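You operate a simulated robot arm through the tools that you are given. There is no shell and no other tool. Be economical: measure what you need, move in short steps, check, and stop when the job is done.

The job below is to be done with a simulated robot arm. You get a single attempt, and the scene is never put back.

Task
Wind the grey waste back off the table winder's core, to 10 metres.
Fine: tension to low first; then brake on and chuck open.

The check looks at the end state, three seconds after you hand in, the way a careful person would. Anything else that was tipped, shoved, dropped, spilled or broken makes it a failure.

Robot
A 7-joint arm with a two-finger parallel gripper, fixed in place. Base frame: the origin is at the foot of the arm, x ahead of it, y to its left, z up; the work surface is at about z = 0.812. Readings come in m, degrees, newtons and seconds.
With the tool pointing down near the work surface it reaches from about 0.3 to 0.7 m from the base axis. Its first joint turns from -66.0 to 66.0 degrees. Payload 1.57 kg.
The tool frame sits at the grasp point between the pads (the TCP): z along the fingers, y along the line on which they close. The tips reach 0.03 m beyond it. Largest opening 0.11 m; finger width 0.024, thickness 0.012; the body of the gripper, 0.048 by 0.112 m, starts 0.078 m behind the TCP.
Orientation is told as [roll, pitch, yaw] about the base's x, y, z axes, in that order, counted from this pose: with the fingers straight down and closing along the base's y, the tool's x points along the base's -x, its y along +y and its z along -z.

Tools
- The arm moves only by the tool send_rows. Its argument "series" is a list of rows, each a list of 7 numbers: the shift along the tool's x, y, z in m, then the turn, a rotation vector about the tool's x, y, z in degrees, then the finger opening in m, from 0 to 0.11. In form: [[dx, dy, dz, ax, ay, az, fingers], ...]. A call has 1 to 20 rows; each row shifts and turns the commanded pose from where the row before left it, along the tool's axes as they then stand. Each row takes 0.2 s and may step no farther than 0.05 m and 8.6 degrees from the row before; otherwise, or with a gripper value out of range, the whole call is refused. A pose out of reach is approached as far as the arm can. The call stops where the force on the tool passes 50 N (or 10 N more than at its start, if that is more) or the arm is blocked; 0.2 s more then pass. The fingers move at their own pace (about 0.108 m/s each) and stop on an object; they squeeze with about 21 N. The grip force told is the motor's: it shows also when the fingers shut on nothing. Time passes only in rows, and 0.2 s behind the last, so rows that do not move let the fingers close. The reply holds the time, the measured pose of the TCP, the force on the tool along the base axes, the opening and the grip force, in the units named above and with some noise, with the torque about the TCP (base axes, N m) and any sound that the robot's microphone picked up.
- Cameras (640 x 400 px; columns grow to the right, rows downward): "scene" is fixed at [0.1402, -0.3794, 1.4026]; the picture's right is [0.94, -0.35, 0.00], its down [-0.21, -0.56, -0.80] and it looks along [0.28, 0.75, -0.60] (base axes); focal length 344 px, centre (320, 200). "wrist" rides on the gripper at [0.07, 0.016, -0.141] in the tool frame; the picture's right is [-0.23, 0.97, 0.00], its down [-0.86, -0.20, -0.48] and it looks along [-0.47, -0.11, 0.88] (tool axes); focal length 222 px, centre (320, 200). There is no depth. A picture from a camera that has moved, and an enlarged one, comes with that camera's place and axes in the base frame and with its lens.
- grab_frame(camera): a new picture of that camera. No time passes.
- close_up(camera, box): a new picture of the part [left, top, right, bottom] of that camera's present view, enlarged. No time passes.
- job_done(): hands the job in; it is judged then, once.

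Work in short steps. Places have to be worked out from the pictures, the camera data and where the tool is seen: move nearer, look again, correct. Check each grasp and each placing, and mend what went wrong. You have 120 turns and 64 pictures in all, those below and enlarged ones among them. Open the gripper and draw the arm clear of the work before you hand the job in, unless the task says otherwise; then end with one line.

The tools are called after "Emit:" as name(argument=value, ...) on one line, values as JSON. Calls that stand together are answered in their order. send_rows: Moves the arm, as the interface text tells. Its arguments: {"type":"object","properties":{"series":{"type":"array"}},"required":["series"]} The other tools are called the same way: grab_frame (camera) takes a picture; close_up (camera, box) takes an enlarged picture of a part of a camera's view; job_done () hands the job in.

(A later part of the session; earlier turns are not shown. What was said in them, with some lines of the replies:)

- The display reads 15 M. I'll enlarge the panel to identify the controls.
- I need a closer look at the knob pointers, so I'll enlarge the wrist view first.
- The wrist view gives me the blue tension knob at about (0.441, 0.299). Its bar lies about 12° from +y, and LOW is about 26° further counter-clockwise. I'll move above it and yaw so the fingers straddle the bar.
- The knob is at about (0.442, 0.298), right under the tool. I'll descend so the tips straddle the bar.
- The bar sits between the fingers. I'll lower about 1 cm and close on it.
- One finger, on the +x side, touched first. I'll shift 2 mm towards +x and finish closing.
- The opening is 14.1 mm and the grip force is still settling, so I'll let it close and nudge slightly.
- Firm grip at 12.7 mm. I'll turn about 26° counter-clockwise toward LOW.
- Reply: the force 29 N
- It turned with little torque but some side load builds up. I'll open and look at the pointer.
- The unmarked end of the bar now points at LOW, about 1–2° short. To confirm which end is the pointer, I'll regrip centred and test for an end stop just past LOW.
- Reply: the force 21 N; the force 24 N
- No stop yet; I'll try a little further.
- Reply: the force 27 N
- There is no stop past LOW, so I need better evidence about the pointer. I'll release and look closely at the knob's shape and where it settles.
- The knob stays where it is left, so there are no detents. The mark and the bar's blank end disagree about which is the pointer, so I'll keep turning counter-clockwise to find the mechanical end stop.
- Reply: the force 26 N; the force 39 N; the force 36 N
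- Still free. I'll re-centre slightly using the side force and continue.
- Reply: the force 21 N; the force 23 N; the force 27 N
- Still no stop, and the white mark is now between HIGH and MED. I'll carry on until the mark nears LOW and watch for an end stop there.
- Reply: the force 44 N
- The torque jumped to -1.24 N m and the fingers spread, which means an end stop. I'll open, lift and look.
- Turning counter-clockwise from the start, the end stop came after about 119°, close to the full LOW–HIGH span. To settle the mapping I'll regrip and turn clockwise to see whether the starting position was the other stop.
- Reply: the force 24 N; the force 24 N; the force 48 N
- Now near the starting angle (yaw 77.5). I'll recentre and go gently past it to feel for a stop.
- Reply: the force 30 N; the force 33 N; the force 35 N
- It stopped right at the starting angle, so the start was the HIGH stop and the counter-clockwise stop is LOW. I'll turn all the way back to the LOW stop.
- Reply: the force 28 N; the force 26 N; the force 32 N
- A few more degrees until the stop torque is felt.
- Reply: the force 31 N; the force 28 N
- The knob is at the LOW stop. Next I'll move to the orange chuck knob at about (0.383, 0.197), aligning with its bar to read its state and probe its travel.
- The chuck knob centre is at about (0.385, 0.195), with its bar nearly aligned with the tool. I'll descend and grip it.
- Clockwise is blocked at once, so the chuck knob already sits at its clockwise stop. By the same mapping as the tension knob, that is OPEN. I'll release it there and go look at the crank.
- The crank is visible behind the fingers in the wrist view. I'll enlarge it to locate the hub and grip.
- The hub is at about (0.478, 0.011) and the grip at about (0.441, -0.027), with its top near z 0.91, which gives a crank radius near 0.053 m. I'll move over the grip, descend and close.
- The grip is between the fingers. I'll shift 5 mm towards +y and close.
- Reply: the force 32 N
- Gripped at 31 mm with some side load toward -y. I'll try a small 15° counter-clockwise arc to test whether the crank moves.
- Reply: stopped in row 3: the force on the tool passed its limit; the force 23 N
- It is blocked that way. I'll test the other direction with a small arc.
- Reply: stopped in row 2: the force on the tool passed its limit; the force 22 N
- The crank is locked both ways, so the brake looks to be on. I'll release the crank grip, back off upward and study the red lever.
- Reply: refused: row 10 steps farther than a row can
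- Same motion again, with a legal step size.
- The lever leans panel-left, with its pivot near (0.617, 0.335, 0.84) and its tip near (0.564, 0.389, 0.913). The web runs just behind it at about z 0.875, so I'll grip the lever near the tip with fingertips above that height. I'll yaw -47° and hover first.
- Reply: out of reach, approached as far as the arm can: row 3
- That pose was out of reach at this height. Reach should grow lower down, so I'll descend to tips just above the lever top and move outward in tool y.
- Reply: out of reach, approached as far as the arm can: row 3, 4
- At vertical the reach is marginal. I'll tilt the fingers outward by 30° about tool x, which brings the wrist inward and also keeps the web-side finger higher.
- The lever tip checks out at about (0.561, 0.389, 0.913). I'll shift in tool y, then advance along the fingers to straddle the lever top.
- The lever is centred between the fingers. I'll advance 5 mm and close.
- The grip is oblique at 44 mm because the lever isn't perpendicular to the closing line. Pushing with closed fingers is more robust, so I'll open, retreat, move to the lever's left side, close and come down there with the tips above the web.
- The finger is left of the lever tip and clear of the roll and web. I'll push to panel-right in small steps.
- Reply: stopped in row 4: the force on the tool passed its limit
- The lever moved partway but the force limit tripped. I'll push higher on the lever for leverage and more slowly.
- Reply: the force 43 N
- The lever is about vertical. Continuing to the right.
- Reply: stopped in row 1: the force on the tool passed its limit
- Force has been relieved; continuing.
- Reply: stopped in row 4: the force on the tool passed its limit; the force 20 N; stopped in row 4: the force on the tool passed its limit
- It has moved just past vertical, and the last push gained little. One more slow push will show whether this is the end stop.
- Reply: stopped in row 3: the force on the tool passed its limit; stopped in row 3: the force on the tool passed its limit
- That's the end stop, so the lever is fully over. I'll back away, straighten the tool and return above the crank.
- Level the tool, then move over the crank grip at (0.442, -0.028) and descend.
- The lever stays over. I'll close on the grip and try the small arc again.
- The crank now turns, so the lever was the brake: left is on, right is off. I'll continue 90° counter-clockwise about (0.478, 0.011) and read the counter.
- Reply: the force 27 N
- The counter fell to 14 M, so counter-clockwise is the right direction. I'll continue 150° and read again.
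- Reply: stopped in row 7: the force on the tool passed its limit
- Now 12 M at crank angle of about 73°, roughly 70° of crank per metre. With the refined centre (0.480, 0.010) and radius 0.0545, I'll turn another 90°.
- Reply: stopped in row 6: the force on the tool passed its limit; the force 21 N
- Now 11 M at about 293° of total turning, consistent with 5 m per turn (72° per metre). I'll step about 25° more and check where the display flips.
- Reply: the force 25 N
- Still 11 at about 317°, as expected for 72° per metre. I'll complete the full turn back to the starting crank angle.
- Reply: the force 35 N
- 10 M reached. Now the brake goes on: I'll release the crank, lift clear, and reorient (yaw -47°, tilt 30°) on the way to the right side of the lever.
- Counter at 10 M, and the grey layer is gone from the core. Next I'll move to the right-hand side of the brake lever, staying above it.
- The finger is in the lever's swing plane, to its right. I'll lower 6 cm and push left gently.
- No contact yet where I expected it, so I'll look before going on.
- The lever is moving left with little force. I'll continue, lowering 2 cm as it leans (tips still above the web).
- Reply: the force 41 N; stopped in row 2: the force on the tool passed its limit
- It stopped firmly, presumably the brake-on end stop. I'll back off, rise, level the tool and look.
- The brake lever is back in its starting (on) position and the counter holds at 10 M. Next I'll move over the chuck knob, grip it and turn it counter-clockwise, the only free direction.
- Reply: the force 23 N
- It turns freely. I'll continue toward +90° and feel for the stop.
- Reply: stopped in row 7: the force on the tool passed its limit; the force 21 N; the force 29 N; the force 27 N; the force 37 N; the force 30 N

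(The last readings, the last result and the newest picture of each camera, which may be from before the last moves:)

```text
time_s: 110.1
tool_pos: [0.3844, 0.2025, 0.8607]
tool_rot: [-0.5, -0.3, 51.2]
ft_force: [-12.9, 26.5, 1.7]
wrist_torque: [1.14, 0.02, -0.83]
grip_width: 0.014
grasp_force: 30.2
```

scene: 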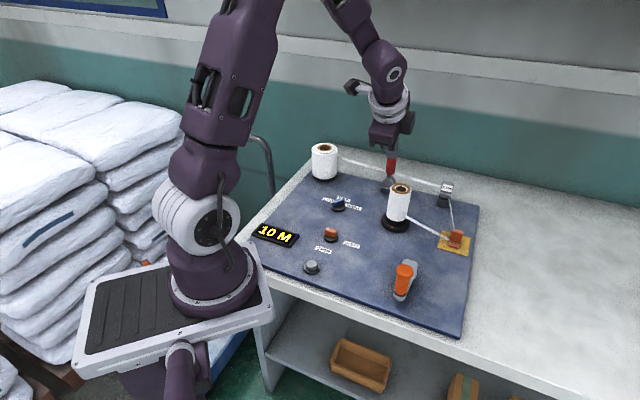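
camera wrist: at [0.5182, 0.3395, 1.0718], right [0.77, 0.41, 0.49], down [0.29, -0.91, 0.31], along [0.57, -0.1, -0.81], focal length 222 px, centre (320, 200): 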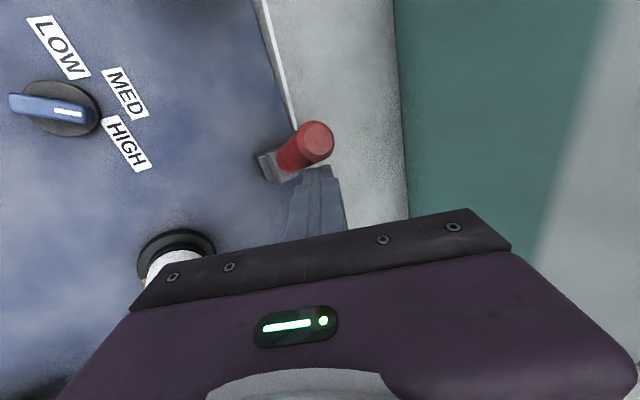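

The stop is at about 92° of turn. I'll release, rise and look at the whole board for any change.

Emit:
send_rows(series=[[0, 0, 0, 0, 0, 4, 0.02], [0, 0, 0, 0, 0, 0, 0.05], [0, 0, -0.04, 0, 0, 0, 0.05], [0, 0, -0.05, 0, 0, 0, 0.05], [0.04, 0, -0.03, 0, 0, 0, 0.05], [0.04, 0, 0, 0, 0, 0, 0.05], [0.02, 0, 0, 0, 0, 0, 0.05], [0, 0, 0, 0, 0, 0, 0.05]])

Emit:
close_up(camera="scene", box=[240, 150, 480, 300])

```text
time_s: 111.9
tool_pos: [0.3154, 0.1268, 0.9846]
tool_rot: [-0.6, -0.3, 46.9]
ft_force: [0.1, 0.7, -0.8]
wrist_torque: [0.02, -0.05, 0.03]
grip_width: 0.0501
grasp_force: 0.1
```

```text
2.67 times, centred on (360, 225) of scene
camera zoom: at [0.1402, -0.3795, 1.4026], right [0.94, -0.35, 0.0], down [-0.21, -0.56, -0.8], along [0.28, 0.75, -0.6], focal length 917 px, centre (213, 133)
```

zoom: 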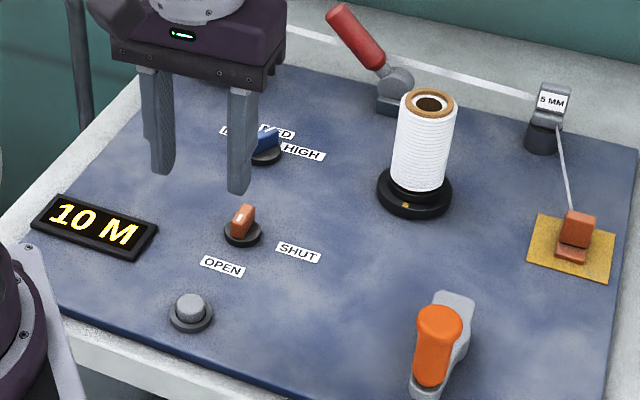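

The web between the core and the orange block has visibly changed since I turned the chuck. I'll look closely at that area.

Emit:
close_up(camera="scene", box=[370, 170, 480, 260])

```text
4.44 times, centred on (425, 215) of scene
camera zoom: at [0.1402, -0.3795, 1.4026], right [0.94, -0.35, 0.0], down [-0.21, -0.56, -0.8], along [0.28, 0.75, -0.6], focal length 1528 px, centre (-147, 133)
```

zoom: 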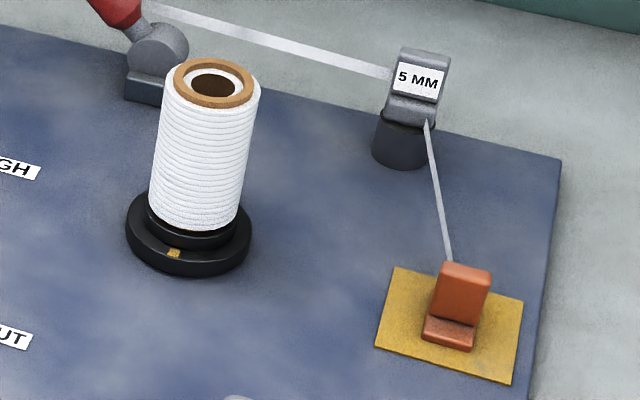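

The counter reads 10 M and the brake lever is on. The chuck's mark now points at OPEN and the core is uncoupled, since its web tail has let go, and the tension knob is at its LOW stop. I'll draw the arm up and clear and take one last look.

Emit:
send_rows(series=[[0, 0, -0.04, 0, 0, 0, 0.08], [0, 0, -0.04, 0, 0, 0, 0.1], [0, 0, -0.04, 0, 0, 0, 0.11], [0, 0, 0, 0, 0, 0, 0.11]])

Emit:
grab_frame(camera="scene")

```text
time_s: 112.9
tool_pos: [0.3138, 0.1292, 1.1008]
tool_rot: [-0.5, -0.3, 47.1]
ft_force: [-1.2, -0.1, 0.1]
wrist_torque: [0.0, -0.02, 0.02]
grip_width: 0.11
grasp_force: 0.1
```

```text
4 pictures are left
```

scene: 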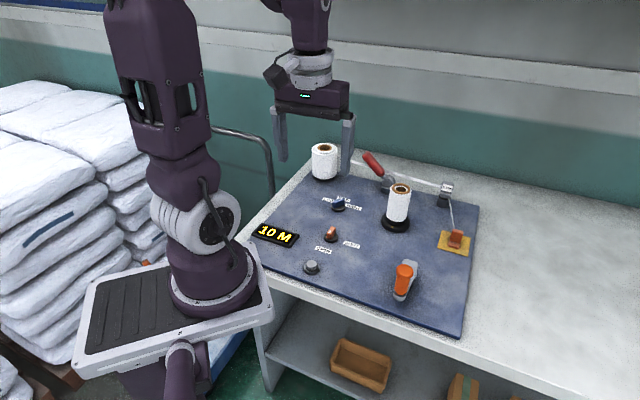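

Everything is in place and the arm is clear with the gripper open, so I'm handing in.

Emit:
job_done()

```text
The job is handed in.
```

I wound the waste back to 10 M, then put the brake on and turned the chuck to OPEN; I set tension to LOW before winding, but the knob marks don't line up with their labels, so LOW and OPEN are inferred from the end stops and from the web tail between the core and the orange block disappearing when I turned the chuck.
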